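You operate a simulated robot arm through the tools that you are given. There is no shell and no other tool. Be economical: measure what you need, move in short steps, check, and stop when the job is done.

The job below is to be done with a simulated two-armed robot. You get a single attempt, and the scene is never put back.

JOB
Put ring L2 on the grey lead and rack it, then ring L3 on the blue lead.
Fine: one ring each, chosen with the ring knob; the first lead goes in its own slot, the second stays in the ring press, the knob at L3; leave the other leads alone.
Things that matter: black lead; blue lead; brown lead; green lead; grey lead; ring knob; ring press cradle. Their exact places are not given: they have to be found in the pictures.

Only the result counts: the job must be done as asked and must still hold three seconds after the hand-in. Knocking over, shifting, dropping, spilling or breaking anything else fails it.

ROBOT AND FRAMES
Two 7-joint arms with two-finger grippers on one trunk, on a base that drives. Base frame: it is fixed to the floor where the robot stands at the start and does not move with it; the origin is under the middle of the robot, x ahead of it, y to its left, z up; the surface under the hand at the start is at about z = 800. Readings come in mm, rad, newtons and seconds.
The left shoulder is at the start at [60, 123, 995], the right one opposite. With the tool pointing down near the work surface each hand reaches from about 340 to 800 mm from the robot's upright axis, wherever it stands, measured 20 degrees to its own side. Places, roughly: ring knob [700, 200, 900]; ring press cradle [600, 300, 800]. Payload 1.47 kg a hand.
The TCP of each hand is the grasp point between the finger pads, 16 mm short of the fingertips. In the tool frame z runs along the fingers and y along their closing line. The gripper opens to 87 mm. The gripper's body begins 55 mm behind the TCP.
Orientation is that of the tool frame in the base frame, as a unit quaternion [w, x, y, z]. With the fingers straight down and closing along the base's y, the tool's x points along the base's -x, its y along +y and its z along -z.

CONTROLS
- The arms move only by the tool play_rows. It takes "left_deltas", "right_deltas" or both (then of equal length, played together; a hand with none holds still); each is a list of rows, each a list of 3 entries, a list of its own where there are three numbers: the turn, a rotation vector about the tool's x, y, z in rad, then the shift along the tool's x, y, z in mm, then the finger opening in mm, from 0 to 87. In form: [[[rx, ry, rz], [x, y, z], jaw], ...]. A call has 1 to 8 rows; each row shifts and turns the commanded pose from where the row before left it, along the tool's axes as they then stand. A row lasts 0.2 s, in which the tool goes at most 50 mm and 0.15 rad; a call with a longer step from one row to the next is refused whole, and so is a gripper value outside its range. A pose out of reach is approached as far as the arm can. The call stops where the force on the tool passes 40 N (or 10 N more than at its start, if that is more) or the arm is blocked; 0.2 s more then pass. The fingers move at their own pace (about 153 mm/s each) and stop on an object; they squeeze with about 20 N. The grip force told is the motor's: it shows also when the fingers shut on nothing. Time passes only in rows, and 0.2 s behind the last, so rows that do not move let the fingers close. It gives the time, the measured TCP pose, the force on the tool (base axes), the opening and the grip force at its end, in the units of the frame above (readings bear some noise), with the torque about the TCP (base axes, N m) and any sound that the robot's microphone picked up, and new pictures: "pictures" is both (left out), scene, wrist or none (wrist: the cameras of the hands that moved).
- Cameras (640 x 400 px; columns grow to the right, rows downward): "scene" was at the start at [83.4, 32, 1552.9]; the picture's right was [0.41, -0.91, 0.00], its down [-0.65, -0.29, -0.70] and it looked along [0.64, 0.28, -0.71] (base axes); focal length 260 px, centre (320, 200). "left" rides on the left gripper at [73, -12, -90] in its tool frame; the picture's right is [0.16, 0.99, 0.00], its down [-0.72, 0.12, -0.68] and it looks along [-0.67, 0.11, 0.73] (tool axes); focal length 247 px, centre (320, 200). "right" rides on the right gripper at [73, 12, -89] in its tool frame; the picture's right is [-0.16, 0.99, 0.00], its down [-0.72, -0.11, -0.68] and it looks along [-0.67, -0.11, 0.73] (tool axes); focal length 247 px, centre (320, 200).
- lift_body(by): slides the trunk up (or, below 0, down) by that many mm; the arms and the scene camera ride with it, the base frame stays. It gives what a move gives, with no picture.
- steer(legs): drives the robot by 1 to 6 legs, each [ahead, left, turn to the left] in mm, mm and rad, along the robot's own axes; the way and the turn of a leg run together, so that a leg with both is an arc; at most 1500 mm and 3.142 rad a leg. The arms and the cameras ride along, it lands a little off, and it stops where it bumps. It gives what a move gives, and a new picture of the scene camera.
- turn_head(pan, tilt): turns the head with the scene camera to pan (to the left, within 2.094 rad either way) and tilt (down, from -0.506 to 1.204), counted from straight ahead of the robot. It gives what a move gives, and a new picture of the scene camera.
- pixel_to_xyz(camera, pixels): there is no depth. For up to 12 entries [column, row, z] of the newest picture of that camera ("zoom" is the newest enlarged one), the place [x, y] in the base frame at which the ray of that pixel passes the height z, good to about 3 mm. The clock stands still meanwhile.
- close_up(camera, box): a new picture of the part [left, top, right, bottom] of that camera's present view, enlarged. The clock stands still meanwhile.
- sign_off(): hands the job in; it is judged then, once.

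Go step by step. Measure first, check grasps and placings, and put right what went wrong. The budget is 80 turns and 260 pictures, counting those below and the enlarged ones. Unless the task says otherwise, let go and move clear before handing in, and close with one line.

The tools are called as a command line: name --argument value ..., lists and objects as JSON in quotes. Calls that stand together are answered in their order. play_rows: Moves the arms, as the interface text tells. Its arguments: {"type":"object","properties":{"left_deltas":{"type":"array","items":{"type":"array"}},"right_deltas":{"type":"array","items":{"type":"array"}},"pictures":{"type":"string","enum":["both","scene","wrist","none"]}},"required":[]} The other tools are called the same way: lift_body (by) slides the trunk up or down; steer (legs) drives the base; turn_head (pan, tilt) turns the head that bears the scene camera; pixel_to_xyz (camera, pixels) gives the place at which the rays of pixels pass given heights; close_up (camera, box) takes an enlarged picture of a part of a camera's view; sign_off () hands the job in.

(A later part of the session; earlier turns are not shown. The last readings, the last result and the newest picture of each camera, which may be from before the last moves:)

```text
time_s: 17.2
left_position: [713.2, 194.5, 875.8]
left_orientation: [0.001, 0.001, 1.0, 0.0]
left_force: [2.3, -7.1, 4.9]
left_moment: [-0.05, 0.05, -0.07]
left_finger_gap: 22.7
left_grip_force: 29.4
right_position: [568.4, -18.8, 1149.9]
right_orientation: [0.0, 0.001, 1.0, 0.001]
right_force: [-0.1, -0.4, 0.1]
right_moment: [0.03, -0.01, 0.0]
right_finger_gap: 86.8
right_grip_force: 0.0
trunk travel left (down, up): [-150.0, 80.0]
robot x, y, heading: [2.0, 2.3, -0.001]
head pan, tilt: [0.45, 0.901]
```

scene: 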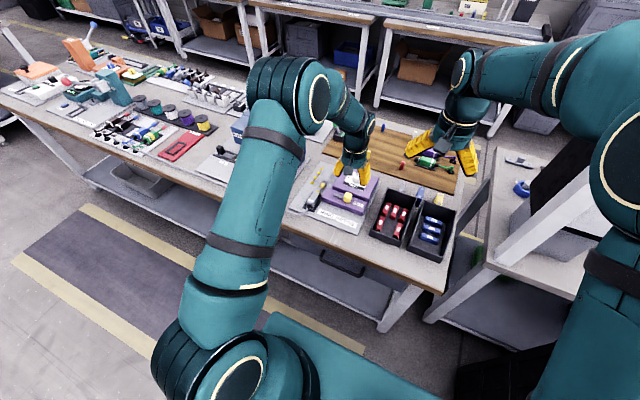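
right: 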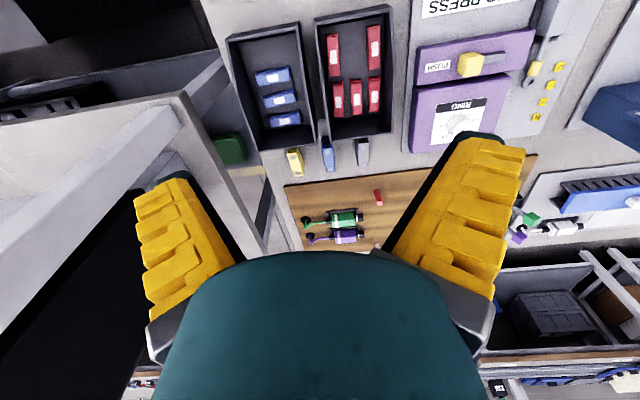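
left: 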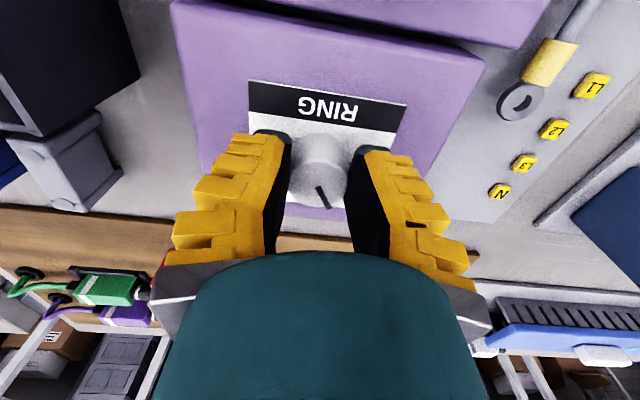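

play_rows --left_deltas '[[[0, 0, 0.1309], [0, 0, 0], 20], [[0, 0, 0.1309], [0, 0, 0], 20], [[0, 0, 0.1309], [0, 0, 0], 20], [[0, 0, 0.1309], [0, 0, 0], 20], [[0, 0, 0.1309], [0, 0, 0], 20], [[0, 0, 0.1309], [0, 0, 0], 20], [[0, 0, 0.1309], [0, 0, 0], 20], [[0, 0, 0.1309], [0, 0, 0], 20]]' --pictures "wrist"

play_rows --left_deltas '[[[0, 0, 0], [0, 0, 0], 70], [[0, 0, 0], [0, 0, 0], 70], [[0, 0, -0.1309], [0, 0, -40], 70], [[0, 0, -0.1309], [0, 0, -40], 70], [[0, 0, -0.1309], [0, 0, -20], 70], [[0, 0, -0.1309], [0, 0, 0], 70], [[0, 0, -0.1309], [0, 0, 0], 70], [[0, 0, -0.1309], [0, 0, 0], 70]]' --pictures "none"

play_rows --left_deltas '[[[0, 0, -0.1309], [43, 0, 0], 70], [[0, 0, -0.1309], [43, 15, 0], 70], [[0, 0, 0], [30, 30, 0], 70], [[0, 0, 0], [0, 45, 0], 70], [[0, 0, 0], [0, 45, 0], 70], [[0, 0, 0], [0, 0, 0], 70]]' --pictures "both"

close_up --camera "scene" --box '[300, 140, 390, 230]'

close_up --camera "left" --box '[200, 0, 460, 160]'

```text
time_s: 19.0
left_position: [716.5, 200.3, 874.2]
left_orientation: [0.002, 0.5, 0.866, 0.002]
left_force: [15.6, 10.1, 15.9]
left_moment: [-0.05, -0.41, 0.13]
left_finger_gap: 25.7
left_grip_force: 29.3
right_position: [568.5, -16.9, 1149.9]
right_orientation: [0.001, 0.0, 1.0, 0.0]
right_force: [0.0, 0.3, 0.5]
right_moment: [0.02, 0.0, 0.0]
right_finger_gap: 86.9
right_grip_force: 0.1
trunk travel left (down, up): [-150.0, 80.0]
robot x, y, heading: [1.8, -2.2, -0.002]
head pan, tilt: [0.45, 0.901]
```

left: 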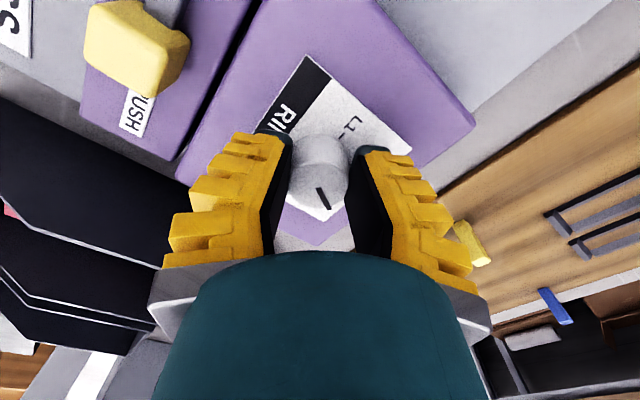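

```text
time_s: 20.8
left_position: [716.1, 199.1, 974.7]
left_orientation: [0.0, 0.129, 0.992, 0.0]
left_force: [0.0, 0.1, -0.7]
left_moment: [-0.02, 0.01, 0.02]
left_finger_gap: 73.7
left_grip_force: 2.8
right_position: [569.2, -17.4, 1151.8]
right_orientation: [0.0, -0.001, 1.0, 0.001]
right_force: [0.2, 0.0, -0.1]
right_moment: [-0.02, -0.02, -0.02]
right_finger_gap: 87.0
right_grip_force: 0.0
trunk travel left (down, up): [-150.0, 80.0]
robot x, y, heading: [3.6, -1.8, -0.002]
head pan, tilt: [0.45, 0.901]
```

```text
time_s: 22.2
left_position: [604.0, 349.9, 973.6]
left_orientation: [0.0, 0.0, 1.0, 0.0]
left_force: [-0.1, 0.0, -0.2]
left_moment: [0.01, -0.01, -0.02]
left_finger_gap: 73.6
left_grip_force: 2.8
right_position: [568.0, -18.2, 1150.7]
right_orientation: [0.0, -0.001, 1.0, 0.001]
right_force: [0.2, 0.7, -0.8]
right_moment: [-0.01, 0.0, 0.0]
right_finger_gap: 86.8
right_grip_force: 0.1
trunk travel left (down, up): [-150.0, 80.0]
robot x, y, heading: [-0.5, -1.5, -0.001]
head pan, tilt: [0.45, 0.901]
```

scene: 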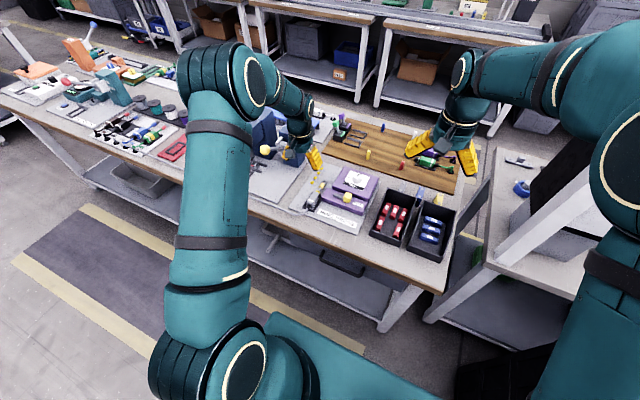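
left: 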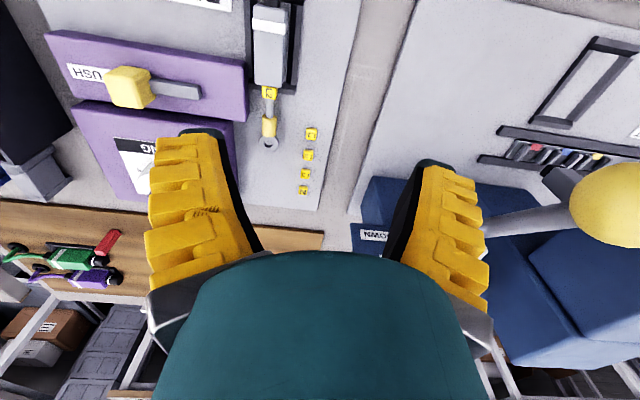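

```text
4.44 times, centred on (345, 185) of scene
```

zoom: 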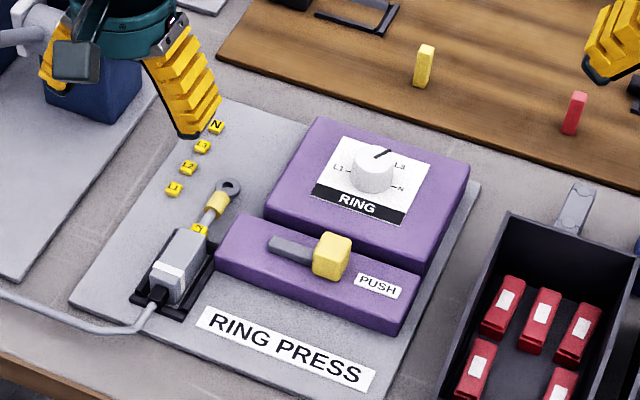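

```text
2.46 times, centred on (330, 80) of left
```

zoom: 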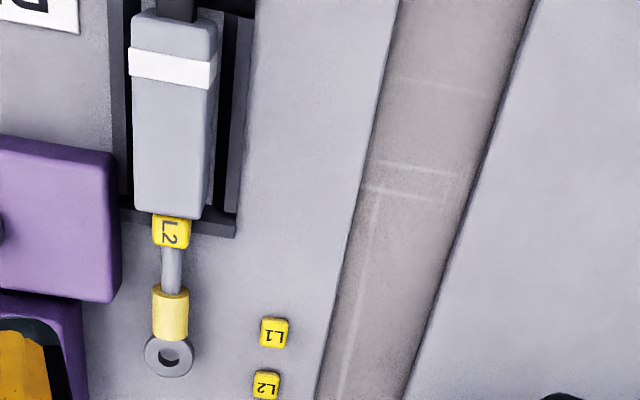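

Knob at L3. Lever ball is near (left px 605,205), so I'll avoid moving +y here. Measuring the grey hood in the cradle.

pixel_to_xyz --camera "left" --pixels '[[270, 48, 820], [270, 48, 835], [270, 48, 850], [269.5, 26, 835], [269, 86, 830], [306, 92, 802]]'

pixel_to_xyz --camera "scene" --pixels '[[313, 197, 820], [313, 197, 835], [313, 197, 850], [309.5, 202, 835], [317.5, 190, 830]]'

close_up --camera "scene" --box '[290, 170, 340, 220]'

```text
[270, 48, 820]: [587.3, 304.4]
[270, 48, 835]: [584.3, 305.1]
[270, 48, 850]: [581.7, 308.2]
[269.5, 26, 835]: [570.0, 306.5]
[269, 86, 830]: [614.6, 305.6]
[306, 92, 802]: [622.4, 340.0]
```

```text
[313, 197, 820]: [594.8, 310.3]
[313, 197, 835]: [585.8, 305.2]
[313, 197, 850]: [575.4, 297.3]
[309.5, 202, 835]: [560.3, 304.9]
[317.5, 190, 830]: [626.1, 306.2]
```

```text
8.00 times, centred on (315, 195) of scene
```

zoom: 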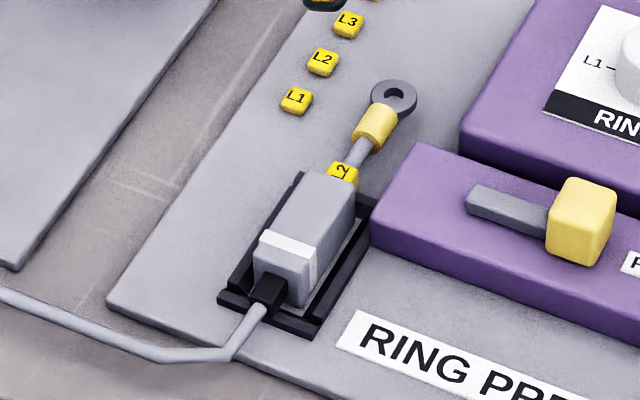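

pixel_to_xyz --camera "left" --pixels '[[247, 62, 838], [246, 122, 838], [253, 10, 812], [291, 10, 812], [292, 90, 812], [252, 36, 835], [286, 38, 835]]'

pixel_to_xyz --camera "scene" --pixels '[[321.4, 199, 838], [327, 188, 838], [302.5, 207, 810], [313.7, 211.5, 810], [307, 199, 835], [314.5, 202.5, 835], [312, 192, 835], [319.5, 194.5, 835]]'

close_up --camera "left" --box '[220, 0, 320, 100]'

```text
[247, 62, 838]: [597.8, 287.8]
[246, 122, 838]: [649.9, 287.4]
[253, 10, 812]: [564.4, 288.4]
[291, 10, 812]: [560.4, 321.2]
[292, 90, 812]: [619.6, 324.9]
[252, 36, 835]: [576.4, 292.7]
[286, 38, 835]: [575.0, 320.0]
```

```text
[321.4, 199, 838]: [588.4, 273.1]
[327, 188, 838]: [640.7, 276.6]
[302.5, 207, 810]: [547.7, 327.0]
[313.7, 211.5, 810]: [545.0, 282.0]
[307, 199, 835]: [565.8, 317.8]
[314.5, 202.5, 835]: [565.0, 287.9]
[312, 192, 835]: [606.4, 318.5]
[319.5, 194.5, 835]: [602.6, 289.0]
```

```text
4.00 times, centred on (270, 50) of left
```

zoom: 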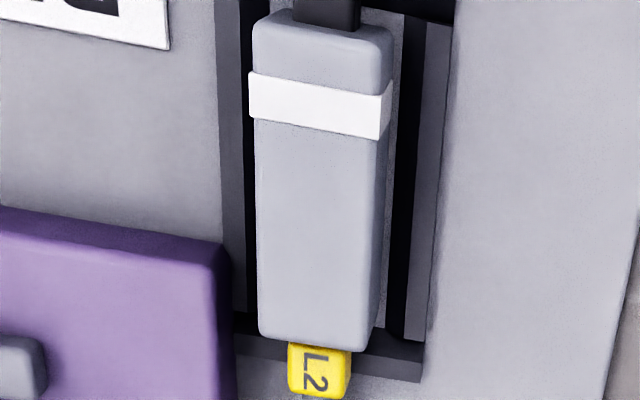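

Hood x≈557–610, y≈290–320, top ≈835; rails on both sides. I'll approach at x≈570 to clear the slider body, stopping 25 mm above to check.

play_rows --left_deltas '[[[0, 0, 0], [17, -23, 0], 54], [[0, 0, 0], [17, -22, 0], 54], [[0, 0, 0], [0, 0, 40], 54], [[0, 0, 0], [0, 0, 40], 54], [[0, 0, 0], [0, 0, 28], 54], [[0, 0, 0], [0, 0, 0], 54]]' --pictures "both"

close_up --camera "scene" --box '[270, 150, 360, 240]'

close_up --camera "left" --box '[200, 80, 440, 260]'

```text
time_s: 23.6
left_position: [565.9, 303.7, 865.8]
left_orientation: [0.0, 0.0, 1.0, 0.0]
left_force: [-0.3, 0.1, -0.8]
left_moment: [0.02, -0.01, 0.01]
left_finger_gap: 59.1
left_grip_force: 3.0
right_position: [569.8, -17.5, 1150.0]
right_orientation: [0.001, 0.0, 1.0, 0.001]
right_force: [0.3, -0.8, -0.5]
right_moment: [0.01, -0.01, -0.02]
right_finger_gap: 87.2
right_grip_force: 0.1
trunk travel left (down, up): [-150.0, 80.0]
robot x, y, heading: [-1.7, -1.2, 0.003]
head pan, tilt: [0.45, 0.901]
```

scene: 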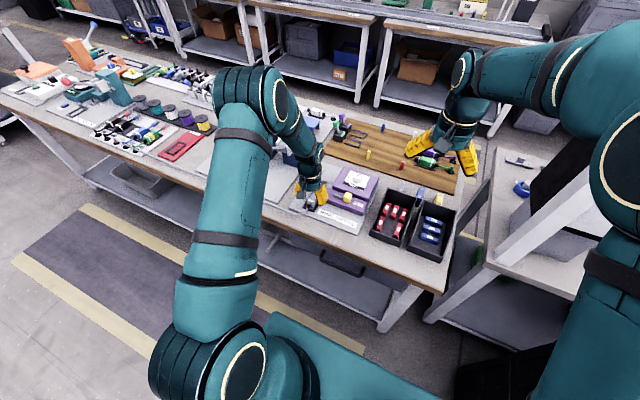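
left: 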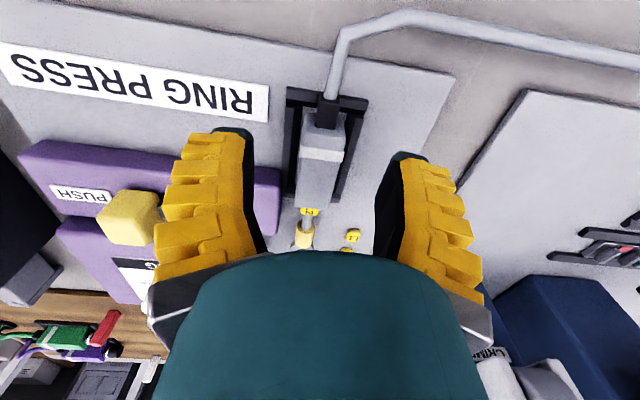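

```text
4.44 times, centred on (315, 195) of scene
```

zoom: 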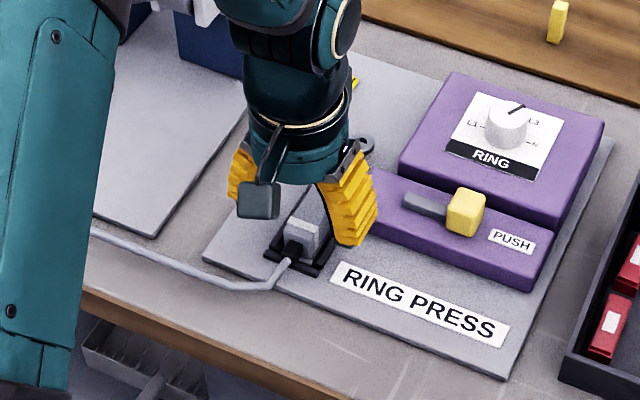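

```text
2.22 times, centred on (320, 170) of left
```

zoom: 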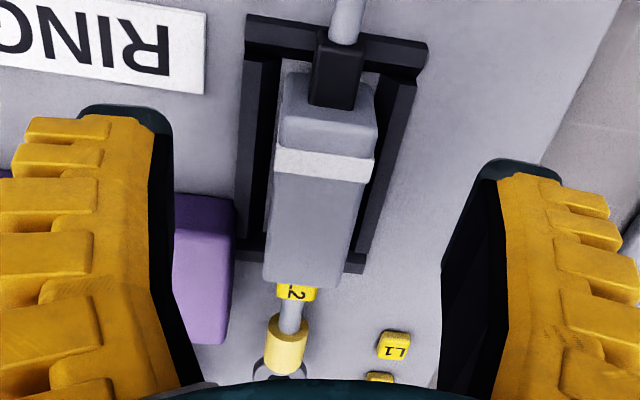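

Well centred. Descend 32 mm and close.

play_rows --left_deltas '[[[0, 0, 0], [-2, 1, 17], 54], [[0, 0, 0], [-1, 0, 15], 54], [[0, 0, 0], [0, 0, 0], 10], [[0, 0, 0], [0, 0, 0], 10], [[0, 0, 0], [0, 0, 0], 10]]' --pictures "both"

close_up --camera "scene" --box '[270, 150, 360, 240]'

```text
time_s: 24.8
left_position: [571.2, 304.1, 833.2]
left_orientation: [0.001, 0.0, 1.0, 0.0]
left_force: [1.1, 0.7, 5.9]
left_moment: [-0.01, -0.03, 0.01]
left_finger_gap: 19.2
left_grip_force: 20.6
right_position: [568.2, -17.6, 1150.4]
right_orientation: [0.001, 0.0, 1.0, 0.0]
right_force: [-0.8, 0.4, -0.1]
right_moment: [0.02, -0.01, 0.0]
right_finger_gap: 87.1
right_grip_force: 0.0
trunk travel left (down, up): [-150.0, 80.0]
robot x, y, heading: [0.7, 3.8, 0.003]
head pan, tilt: [0.45, 0.901]
```

scene: 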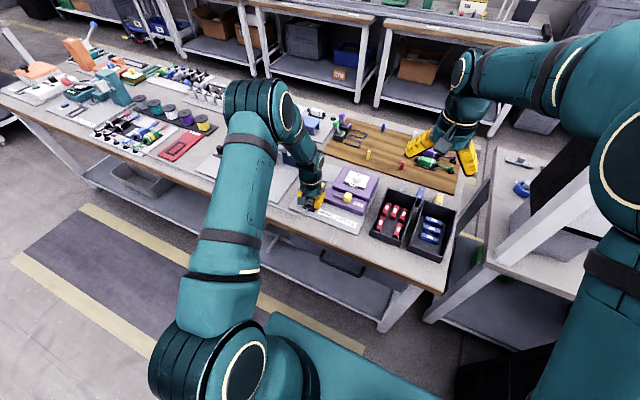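
left: 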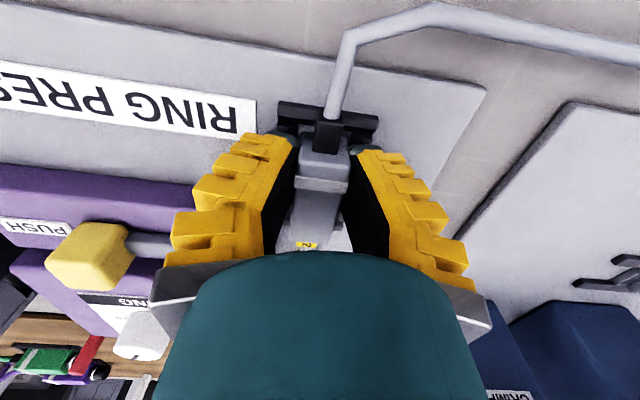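

```text
4.44 times, centred on (315, 195) of scene
```

zoom: 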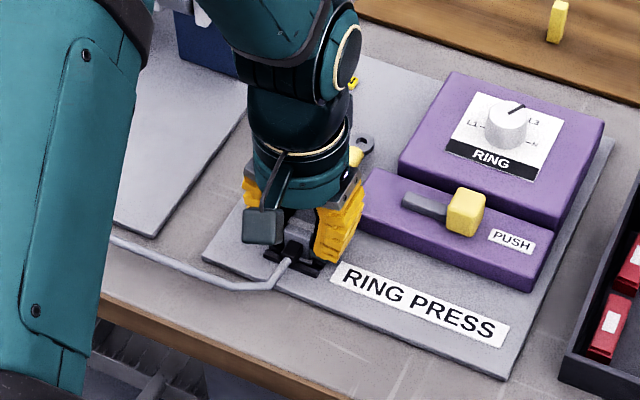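

Gripped (19.2 mm) at cradle TCP (571,304,833). Lift 100 mm, then retract toward the robot.

play_rows --left_deltas '[[[0, 0, 0], [0, 0, -20], 10], [[0, 0, 0], [0, 0, -30], 10], [[0, 0, 0], [0, 0, -40], 10], [[0, 0, 0], [20, 0, -30], 10], [[0, 0, 0], [40, 0, 0], 10], [[0, 0, 0], [40, 0, 0], 10]]' --pictures "both"

```text
time_s: 26.2
left_position: [469.4, 302.9, 951.3]
left_orientation: [0.001, 0.0, 1.0, 0.0]
left_force: [-0.7, 0.3, -1.9]
left_moment: [0.03, 0.0, 0.0]
left_finger_gap: 17.2
left_grip_force: 20.2
right_position: [567.9, -18.0, 1151.0]
right_orientation: [0.001, 0.0, 1.0, 0.0]
right_force: [-0.2, 0.0, 0.6]
right_moment: [0.03, -0.02, 0.0]
right_finger_gap: 87.0
right_grip_force: 0.1
trunk travel left (down, up): [-150.0, 80.0]
robot x, y, heading: [-0.6, 2.8, 0.001]
head pan, tilt: [0.45, 0.901]
```

scene: 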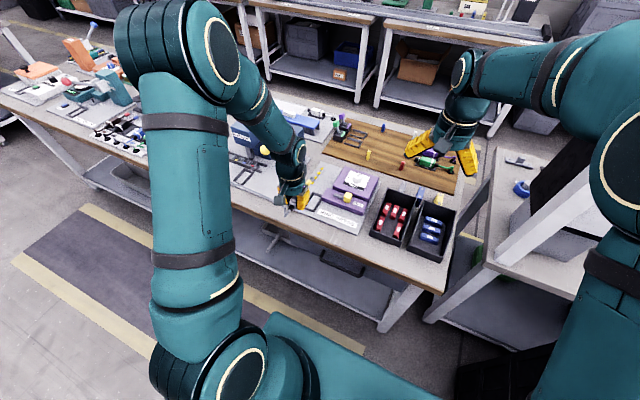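
left: 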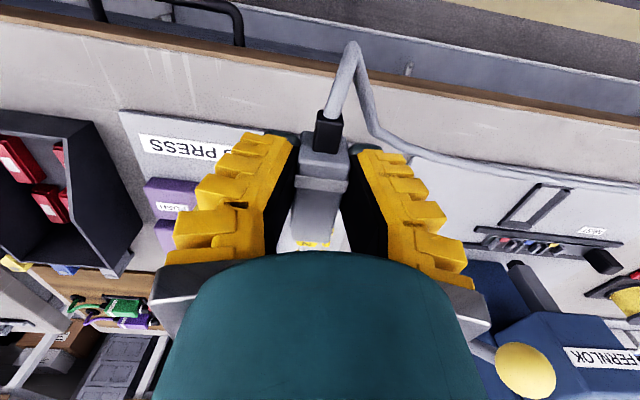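

Lead lifted. Driving left 450 mm first, then look.

steer --legs '[[0, 450, 0]]'

close_up --camera "left" --box '[200, 60, 640, 340]'

```text
time_s: 30.7
left_position: [470.0, 757.6, 949.9]
left_orientation: [0.0, 0.0, 1.0, 0.0]
left_force: [-1.1, 0.4, -1.4]
left_moment: [0.02, 0.0, -0.02]
left_finger_gap: 17.2
left_grip_force: 19.9
right_position: [568.6, 436.1, 1150.6]
right_orientation: [0.0, -0.001, 1.0, 0.0]
right_force: [0.8, 0.2, -1.0]
right_moment: [-0.02, 0.01, 0.02]
right_finger_gap: 87.0
right_grip_force: 0.0
trunk travel left (down, up): [-150.0, 80.0]
robot x, y, heading: [-2.4, 452.6, -0.001]
head pan, tilt: [0.45, 0.901]
```

scene: 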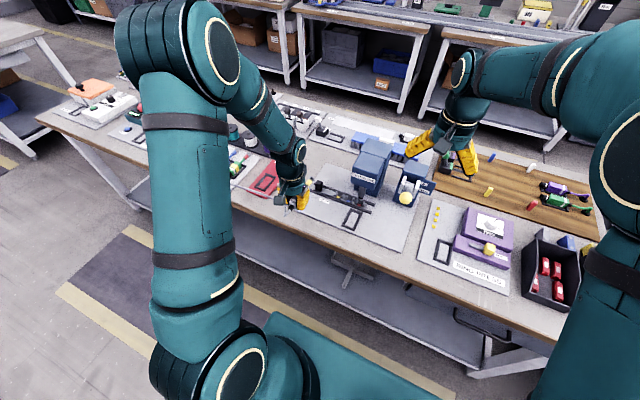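

```text
1.43 times, centred on (420, 200) of left
```

zoom: 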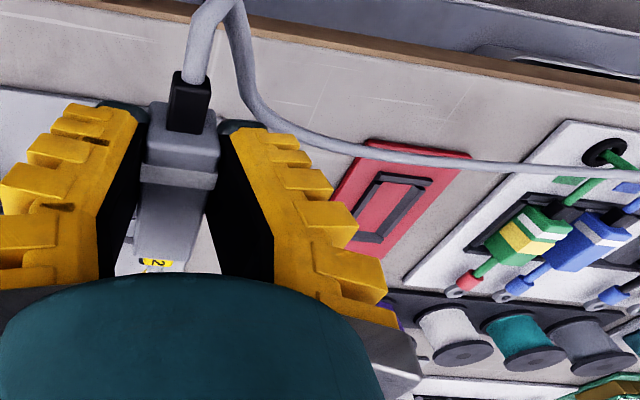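

pixel_to_xyz --camera "left" --pixels '[[560, 226, 830], [606, 228, 830], [617, 166, 802]]'

```text
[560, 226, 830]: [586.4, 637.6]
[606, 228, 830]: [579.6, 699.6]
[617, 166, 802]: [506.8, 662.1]
```

Corrected for the drive (that picture predates it): green y≈1092, blue ≈1154, so grey's slot ≈1215. Drive another 450 left.

steer --legs '[[0, 455, 0]]'

play_rows --left_deltas '[[[0, 0, 0], [0, 0, 0], 10]]' --pictures "both"

close_up --camera "left" --box '[140, 80, 560, 340]'

```text
time_s: 35.3
left_position: [471.2, 1216.4, 949.9]
left_orientation: [0.001, 0.001, 1.0, 0.0]
left_force: [-0.1, 0.6, -0.3]
left_moment: [-0.03, 0.01, 0.0]
left_finger_gap: 16.9
left_grip_force: 19.7
right_position: [569.2, 893.3, 1150.2]
right_orientation: [0.0, 0.0, 1.0, 0.001]
right_force: [0.0, -0.2, 0.9]
right_moment: [0.01, -0.01, 0.01]
right_finger_gap: 87.1
right_grip_force: 0.0
trunk travel left (down, up): [-150.0, 80.0]
robot x, y, heading: [3.7, 910.8, 0.003]
head pan, tilt: [0.45, 0.901]
```

scene: 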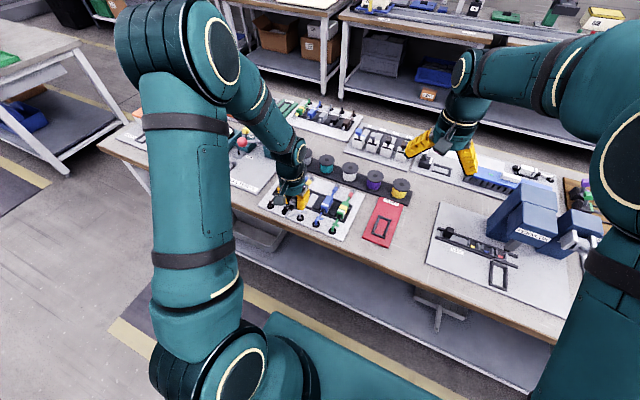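

```text
time_s: 35.7
left_position: [470.6, 1216.8, 950.8]
left_orientation: [0.0, 0.001, 1.0, -0.001]
left_force: [-0.5, 0.5, -0.8]
left_moment: [-0.01, 0.03, -0.02]
left_finger_gap: 17.0
left_grip_force: 19.8
right_position: [569.5, 893.5, 1150.9]
right_orientation: [0.0, 0.001, 1.0, 0.0]
right_force: [-0.3, 0.9, -0.8]
right_moment: [-0.03, 0.03, 0.0]
right_finger_gap: 87.0
right_grip_force: 0.1
trunk travel left (down, up): [-150.0, 80.0]
robot x, y, heading: [-0.9, 912.6, -0.004]
head pan, tilt: [0.45, 0.901]
```

scene: 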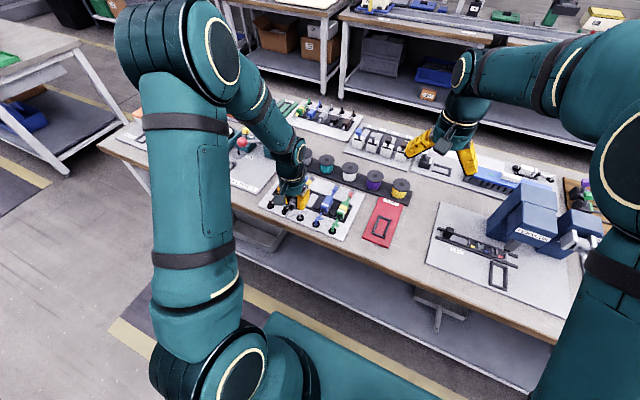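
left: 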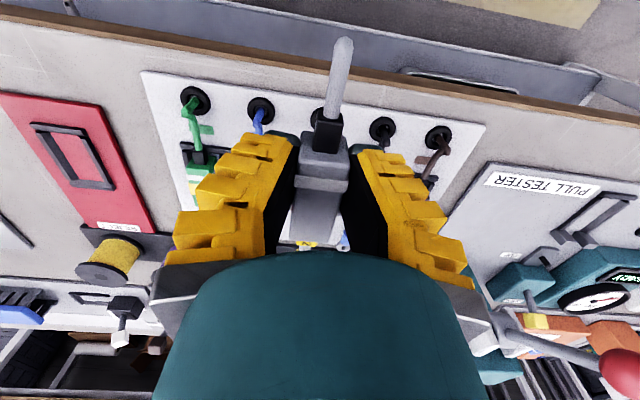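

```text
1.52 times, centred on (350, 210) of left
```

zoom: 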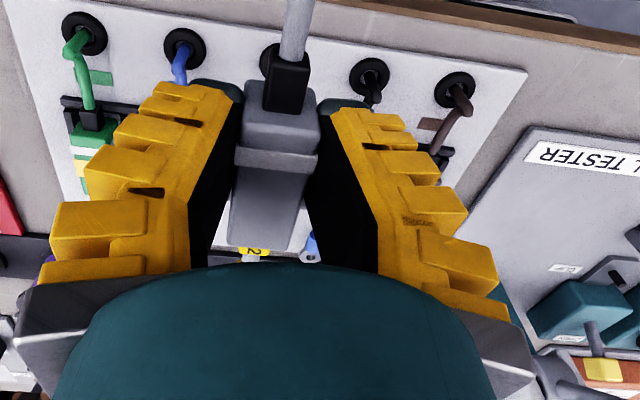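

pixel_to_xyz --camera "left" --pixels '[[195, 101, 802], [261, 110, 802], [382, 131, 802], [438, 138, 802], [323, 122, 802]]'

close_up --camera "scene" --box '[240, 160, 380, 250]'

pixel_to_xyz --camera "scene" --pixels '[[333, 230, 802], [317, 224, 802], [287, 213, 802], [272, 208, 802], [302, 218, 802]]'

```text
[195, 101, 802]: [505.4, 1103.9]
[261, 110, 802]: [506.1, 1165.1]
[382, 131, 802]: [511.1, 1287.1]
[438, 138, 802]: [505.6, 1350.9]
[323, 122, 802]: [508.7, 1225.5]
```

```text
4.44 times, centred on (310, 205) of scene
```

zoom: 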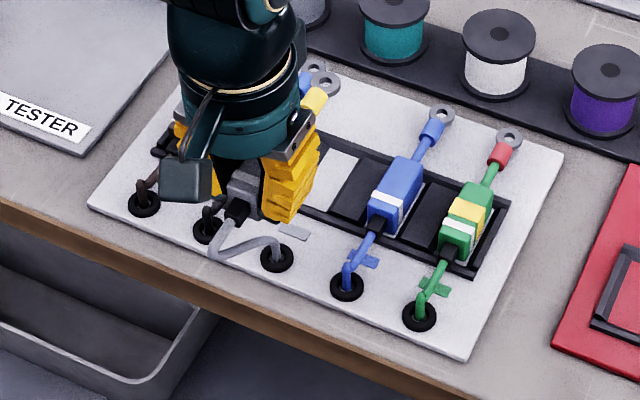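

```text
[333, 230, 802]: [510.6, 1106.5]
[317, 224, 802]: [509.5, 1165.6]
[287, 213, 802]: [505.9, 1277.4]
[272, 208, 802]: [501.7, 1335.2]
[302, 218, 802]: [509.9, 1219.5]
```

Pitch is ~60 mm; grey grommet at y≈1223. The hand hides the slot, so I'll move it back and aside to see it.

play_rows --left_deltas '[[[0, 0, 0], [20, -40, 0], 10], [[0, 0, 0], [20, -40, 0], 10], [[0, 0, 0], [20, -40, 0], 10], [[0, 0, 0], [0, 0, 0], 10]]' --pictures "both"

close_up --camera "left" --box '[340, 60, 600, 260]'

close_up --camera "scene" --box '[240, 160, 360, 250]'

```text
time_s: 36.7
left_position: [410.9, 1096.5, 949.0]
left_orientation: [0.0, 0.0, 1.0, 0.0]
left_force: [-0.2, 0.6, -1.1]
left_moment: [-0.02, 0.03, 0.03]
left_finger_gap: 17.1
left_grip_force: 20.1
right_position: [569.4, 894.6, 1149.9]
right_orientation: [0.0, 0.0, 1.0, 0.0]
right_force: [0.3, 0.9, -0.4]
right_moment: [-0.03, 0.02, 0.02]
right_finger_gap: 86.9
right_grip_force: 0.0
trunk travel left (down, up): [-150.0, 80.0]
robot x, y, heading: [-1.1, 911.0, -0.005]
head pan, tilt: [0.45, 0.901]
```

scene: 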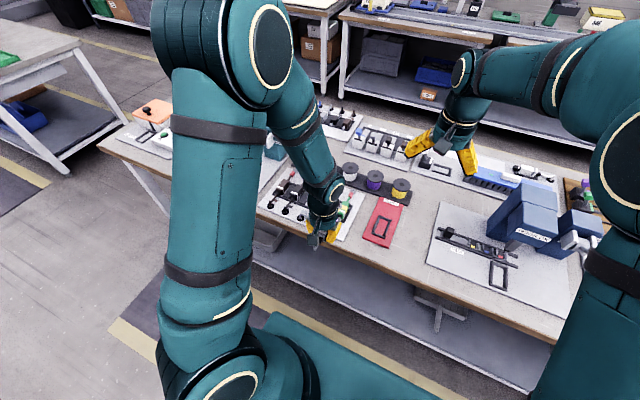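
left: 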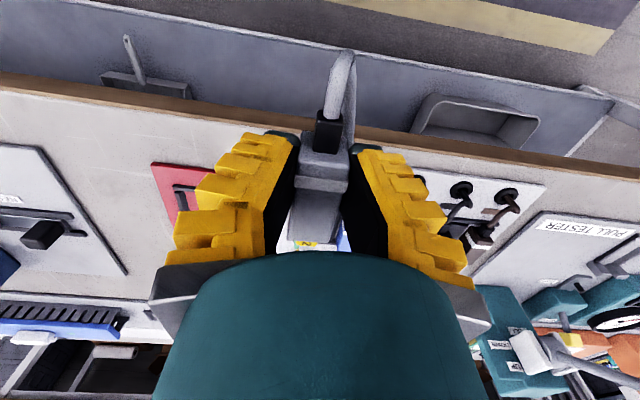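

```text
2.00 times, centred on (470, 160) of left
```

zoom: 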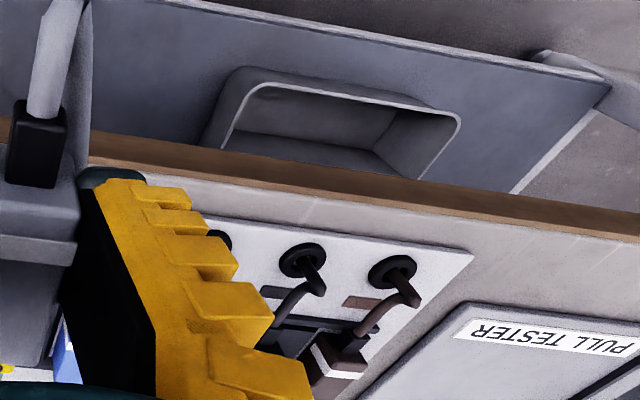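

```text
4.44 times, centred on (300, 205) of scene
```

zoom: 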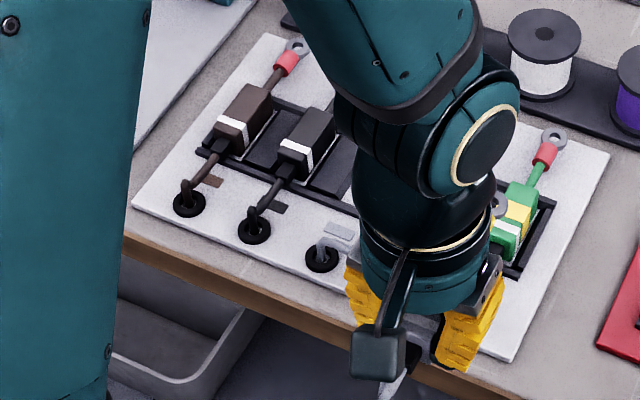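

The view's still blocked. I'll raise the hand to the initial relative pose (high and left) to see the slot.

play_rows --left_deltas '[[[0, 0, 0], [0, 0, -45], 10], [[0, 0, 0], [0, 0, -45], 10], [[0, 0, 0], [0, 0, -45], 10], [[0, 0, 0], [0, 10, -45], 10], [[0, 0, 0], [0, 30, -35], 10], [[0, 0, 0], [0, 45, -15], 10], [[0, 0, 0], [0, 48, 0], 10], [[0, 0, 0], [0, 48, 0], 10]]' --pictures "both"

play_rows --left_deltas '[[[0, 0, 0], [0, 45, 0], 10], [[0, 0, 0], [0, 0, 0], 10]]' --pictures "scene"

close_up --camera "scene" --box '[250, 160, 360, 245]'

```text
time_s: 38.5
left_position: [411.7, 1278.0, 1178.6]
left_orientation: [0.0, 0.001, 1.0, -0.001]
left_force: [0.8, 0.3, -0.4]
left_moment: [0.0, 0.03, 0.02]
left_finger_gap: 16.9
left_grip_force: 20.4
right_position: [568.9, 894.0, 1150.6]
right_orientation: [0.0, -0.001, 1.0, -0.001]
right_force: [0.0, 1.0, 0.8]
right_moment: [-0.03, 0.0, -0.01]
right_finger_gap: 86.8
right_grip_force: 0.0
trunk travel left (down, up): [-150.0, 80.0]
robot x, y, heading: [-2.9, 912.5, -0.003]
head pan, tilt: [0.45, 0.901]
```

scene: 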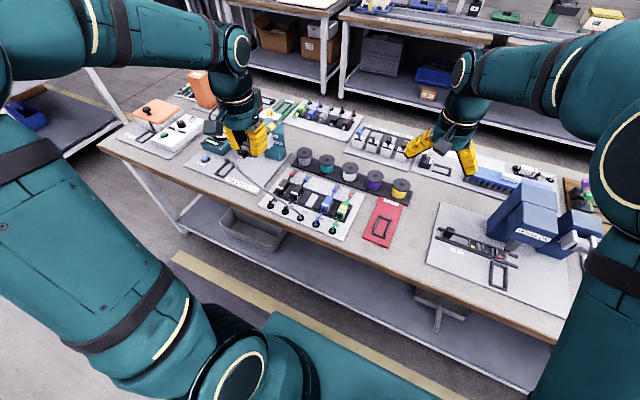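
left: 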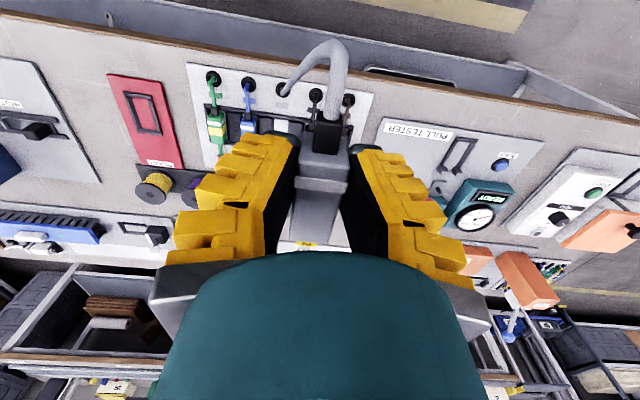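

```text
time_s: 39.1
left_position: [411.0, 1320.8, 1180.1]
left_orientation: [0.0, 0.001, 1.0, 0.0]
left_force: [-0.1, -0.5, 0.4]
left_moment: [0.04, 0.04, 0.0]
left_finger_gap: 17.1
left_grip_force: 20.0
right_position: [568.2, 892.1, 1150.5]
right_orientation: [0.0, 0.001, 1.0, 0.001]
right_force: [-0.9, 0.4, 0.2]
right_moment: [-0.02, -0.01, 0.01]
right_finger_gap: 87.3
right_grip_force: 0.1
trunk travel left (down, up): [-150.0, 80.0]
robot x, y, heading: [-3.1, 912.0, -0.003]
head pan, tilt: [0.45, 0.901]
```

scene: 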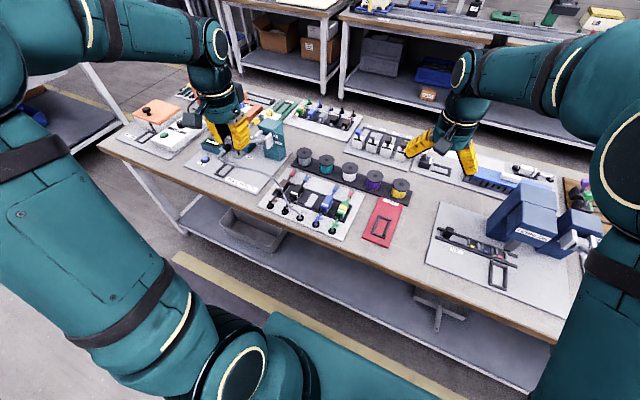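

```text
4.71 times, centred on (305, 202) of scene
```

zoom: 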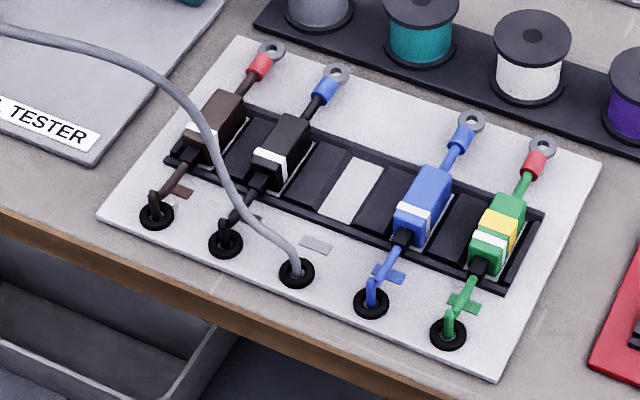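

Clear view: the empty grey slot is the white gap at zoom (351,189). Measuring slot and neighbouring hoods.

pixel_to_xyz --camera "zoom" --pixels '[[351, 189, 803], [352, 156, 803], [383, 166, 803], [350, 223, 803], [318, 212, 803], [424, 203, 832], [281, 149, 832], [501, 232, 832], [296, 270, 802], [217, 120, 832], [437, 172, 835], [412, 232, 830]]'

```text
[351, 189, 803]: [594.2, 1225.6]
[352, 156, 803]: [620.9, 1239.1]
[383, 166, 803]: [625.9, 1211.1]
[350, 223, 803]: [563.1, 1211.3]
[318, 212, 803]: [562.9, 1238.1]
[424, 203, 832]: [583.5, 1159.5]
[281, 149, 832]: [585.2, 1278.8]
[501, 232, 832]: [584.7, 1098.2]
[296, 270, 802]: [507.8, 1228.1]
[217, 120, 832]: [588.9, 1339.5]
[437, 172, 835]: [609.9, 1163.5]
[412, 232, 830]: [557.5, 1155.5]
```

Slot centre ≈ (594,1224) width ~27; hood centres in row at x≈585. Target TCP (572,1223). Moving above it to z≈940.

play_rows --left_deltas '[[[0, 0, 0], [0, -32.6, 30], 10], [[0, 0, 0], [0, -32.6, 30], 10], [[0, 0, 0], [0, -32.6, 30], 10], [[0, 0, 0], [-40, 0, 28], 10], [[0, 0, 0], [-40, 0, 28], 10], [[0, 0, 0], [-40, 0, 28], 10], [[0, 0, 0], [-40, 0, 28], 10], [[0, 0, 0], [0, 0, 38], 10]]' --pictures "both"

close_up --camera "scene" --box '[250, 160, 360, 245]'

close_up --camera "left" --box '[160, 40, 480, 260]'

```text
time_s: 40.9
left_position: [568.2, 1224.1, 938.7]
left_orientation: [0.0, 0.001, 1.0, 0.0]
left_force: [0.4, -0.1, 0.2]
left_moment: [-0.01, 0.04, 0.03]
left_finger_gap: 17.0
left_grip_force: 19.9
right_position: [569.3, 894.6, 1149.9]
right_orientation: [0.0, 0.0, 1.0, 0.0]
right_force: [0.4, -0.5, 0.9]
right_moment: [0.02, 0.0, -0.01]
right_finger_gap: 86.8
right_grip_force: 0.1
trunk travel left (down, up): [-150.0, 80.0]
robot x, y, heading: [-2.4, 909.7, -0.001]
head pan, tilt: [0.45, 0.901]
```

scene: 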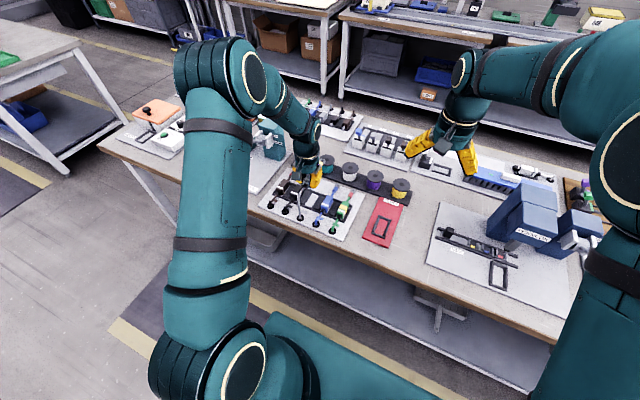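
left: 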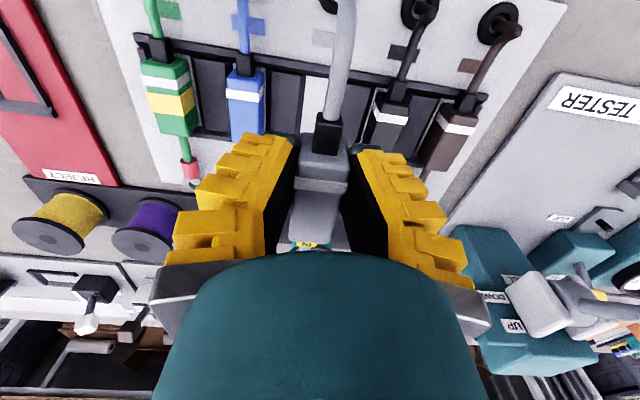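

```text
4.71 times, centred on (305, 202) of scene
```

zoom: 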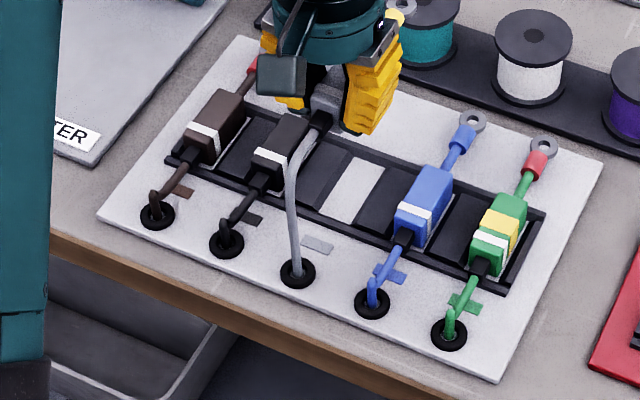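

```text
1.82 times, centred on (320, 150) of left
```

zoom: 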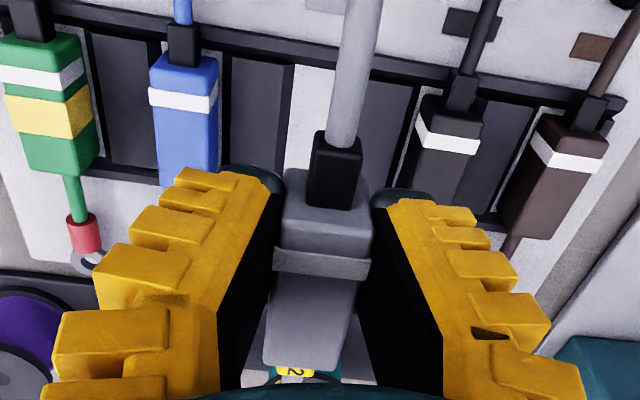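

pixel_to_xyz --camera "left" --pixels '[[244.5, 93.3, 830], [244.5, 93.3, 820], [389.6, 116.9, 830], [389.6, 116.9, 820], [304.8, 105, 803], [343.5, 105, 803], [166.5, 81.2, 820], [320, 178, 967]]'

pixel_to_xyz --camera "zoom" --pixels '[[300, 105, 803]]'

pixel_to_xyz --camera "scene" --pixels '[[325.0, 204.7, 830], [325.0, 204.7, 820], [325, 204.7, 810]]'

```text
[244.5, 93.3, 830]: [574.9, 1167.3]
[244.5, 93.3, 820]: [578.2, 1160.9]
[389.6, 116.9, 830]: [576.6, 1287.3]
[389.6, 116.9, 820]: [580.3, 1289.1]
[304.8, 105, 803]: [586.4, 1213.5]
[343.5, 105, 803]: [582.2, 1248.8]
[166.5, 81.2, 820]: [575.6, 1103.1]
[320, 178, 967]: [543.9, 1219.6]
```

```text
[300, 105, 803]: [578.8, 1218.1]
```

```text
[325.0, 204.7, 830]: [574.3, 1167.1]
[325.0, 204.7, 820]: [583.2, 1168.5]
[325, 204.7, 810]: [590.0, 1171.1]
```

pixel_to_xyz --camera "left" --pixels '[[320, 184, 941], [320, 158, 941], [322, 240, 941], [294, 184, 941], [347, 186, 941]]'

```text
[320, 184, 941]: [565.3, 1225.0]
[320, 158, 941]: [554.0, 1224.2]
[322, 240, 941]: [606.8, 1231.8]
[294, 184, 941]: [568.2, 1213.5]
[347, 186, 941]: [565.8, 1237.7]
```

Align band with neighbours' bands (x≈574.5, y≈1227): shift +8 in x, +2 in y, and descend to z≈860.

play_rows --left_deltas '[[[0, 0, 0], [-8, 2, 20], 10], [[0, 0, 0], [0, 0, 30], 10], [[0, 0, 0], [0, 0, 28], 10], [[0, 0, 0], [0, 0, 0], 10]]' --pictures "both"

close_up --camera "scene" --box '[250, 160, 360, 245]'

close_up --camera "left" --box '[160, 20, 480, 260]'

```text
time_s: 41.9
left_position: [577.9, 1225.4, 863.0]
left_orientation: [0.0, 0.001, 1.0, 0.001]
left_force: [0.4, 0.4, -0.6]
left_moment: [0.0, 0.0, 0.02]
left_finger_gap: 17.0
left_grip_force: 20.1
right_position: [568.8, 894.2, 1150.1]
right_orientation: [0.001, 0.002, 1.0, 0.001]
right_force: [-0.6, 0.5, -0.2]
right_moment: [0.01, -0.04, 0.03]
right_finger_gap: 87.0
right_grip_force: 0.0
trunk travel left (down, up): [-150.0, 80.0]
robot x, y, heading: [-2.2, 912.1, 0.001]
head pan, tilt: [0.45, 0.901]
```

scene: 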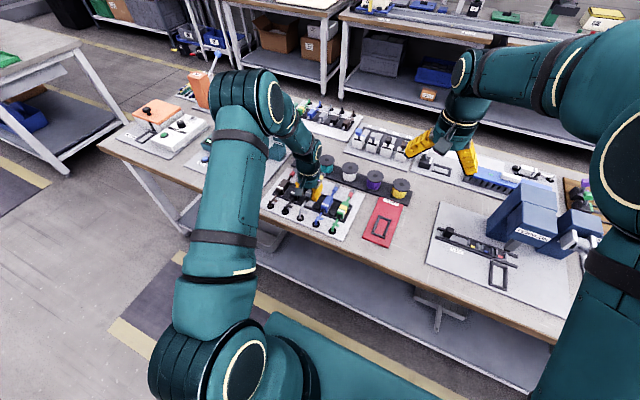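
left: 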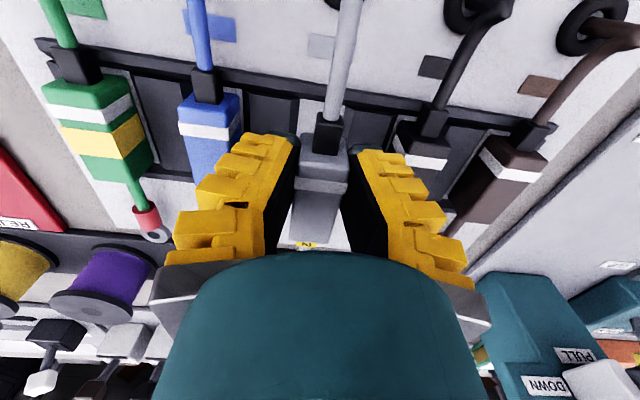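

```text
4.71 times, centred on (305, 202) of scene
```

zoom: 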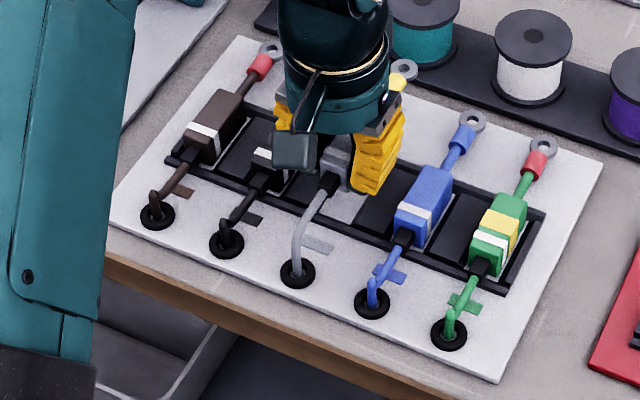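

```text
1.67 times, centred on (320, 140) of left
```

zoom: 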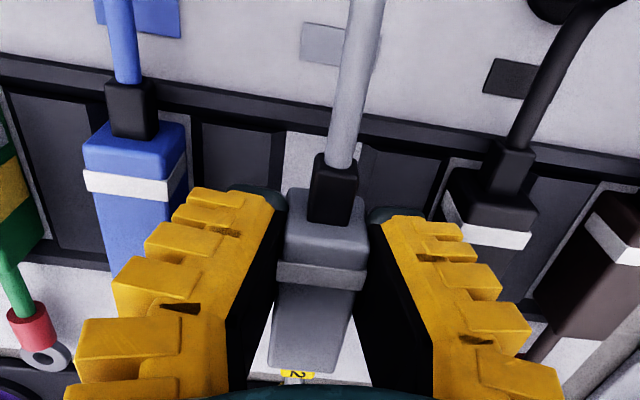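

pixel_to_xyz --camera "left" --pixels '[[319.6, 184.7, 865], [204.6, 129.6, 830], [419.6, 156.5, 830], [298.7, 110, 812], [344.8, 110, 812], [204.6, 129.6, 825], [419.6, 156.5, 825]]'

```text
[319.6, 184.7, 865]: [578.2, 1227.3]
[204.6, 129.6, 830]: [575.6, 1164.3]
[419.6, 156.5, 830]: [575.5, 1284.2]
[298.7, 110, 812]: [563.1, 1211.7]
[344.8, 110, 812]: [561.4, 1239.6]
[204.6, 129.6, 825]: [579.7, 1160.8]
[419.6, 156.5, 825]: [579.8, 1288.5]
```

Offsets: move −2 in both x and y, then lower gently (force-guarded).

play_rows --left_deltas '[[[0, 0, 0], [2, -2, 8], 10], [[0, 0, 0], [0, 0, 8], 10], [[0, 0, 0], [0, 0, 6], 10], [[0, 0, 0], [0, 0, 4], 10], [[0, 0, 0], [0, 0, 0], 10]]' --pictures "both"

close_up --camera "scene" --box '[250, 160, 360, 245]'

close_up --camera "left" --box '[160, 20, 480, 260]'

```text
time_s: 43.1
left_position: [576.3, 1225.2, 836.1]
left_orientation: [0.0, 0.001, 1.0, 0.001]
left_force: [-0.2, -0.2, 0.1]
left_moment: [0.03, -0.02, 0.01]
left_finger_gap: 17.0
left_grip_force: 19.7
right_position: [568.9, 894.2, 1151.1]
right_orientation: [0.0, 0.002, 1.0, 0.001]
right_force: [0.4, -0.6, 0.4]
right_moment: [-0.02, 0.0, 0.0]
right_finger_gap: 86.9
right_grip_force: 0.0
trunk travel left (down, up): [-150.0, 80.0]
robot x, y, heading: [0.3, 907.8, 0.001]
head pan, tilt: [0.45, 0.901]
```

scene: 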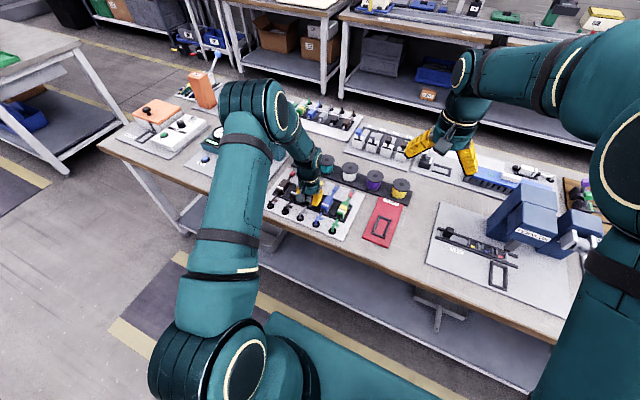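
left: 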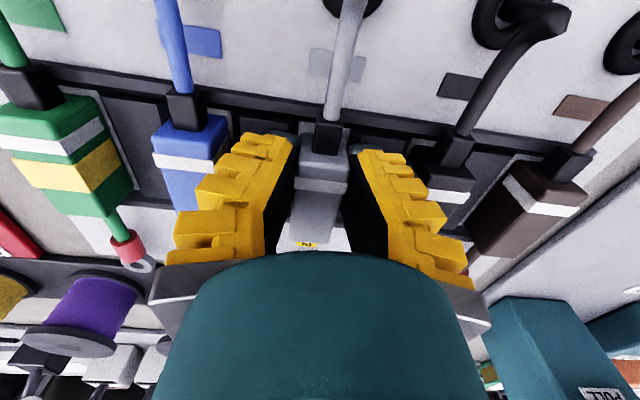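

```text
4.71 times, centred on (305, 202) of scene
```

zoom: 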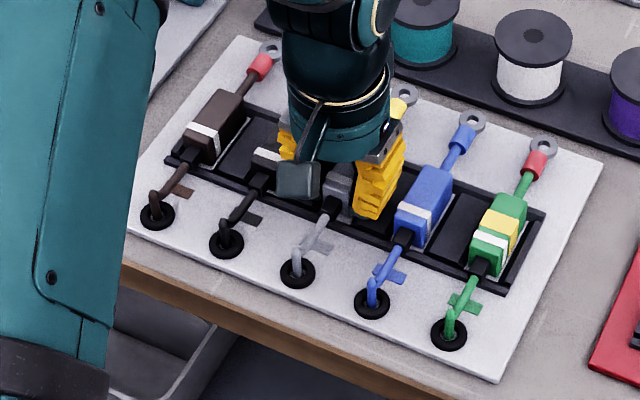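

```text
1.67 times, centred on (320, 140) of left
```

zoom: 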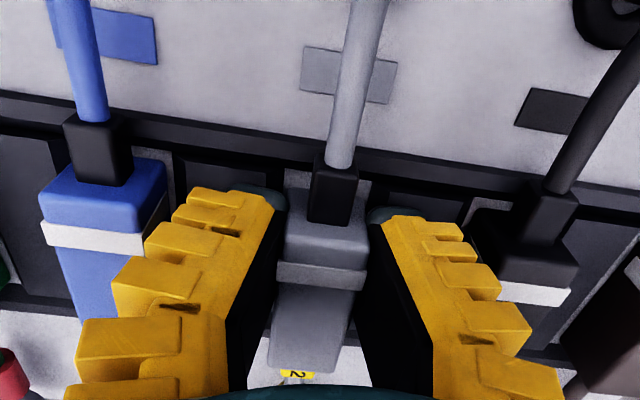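

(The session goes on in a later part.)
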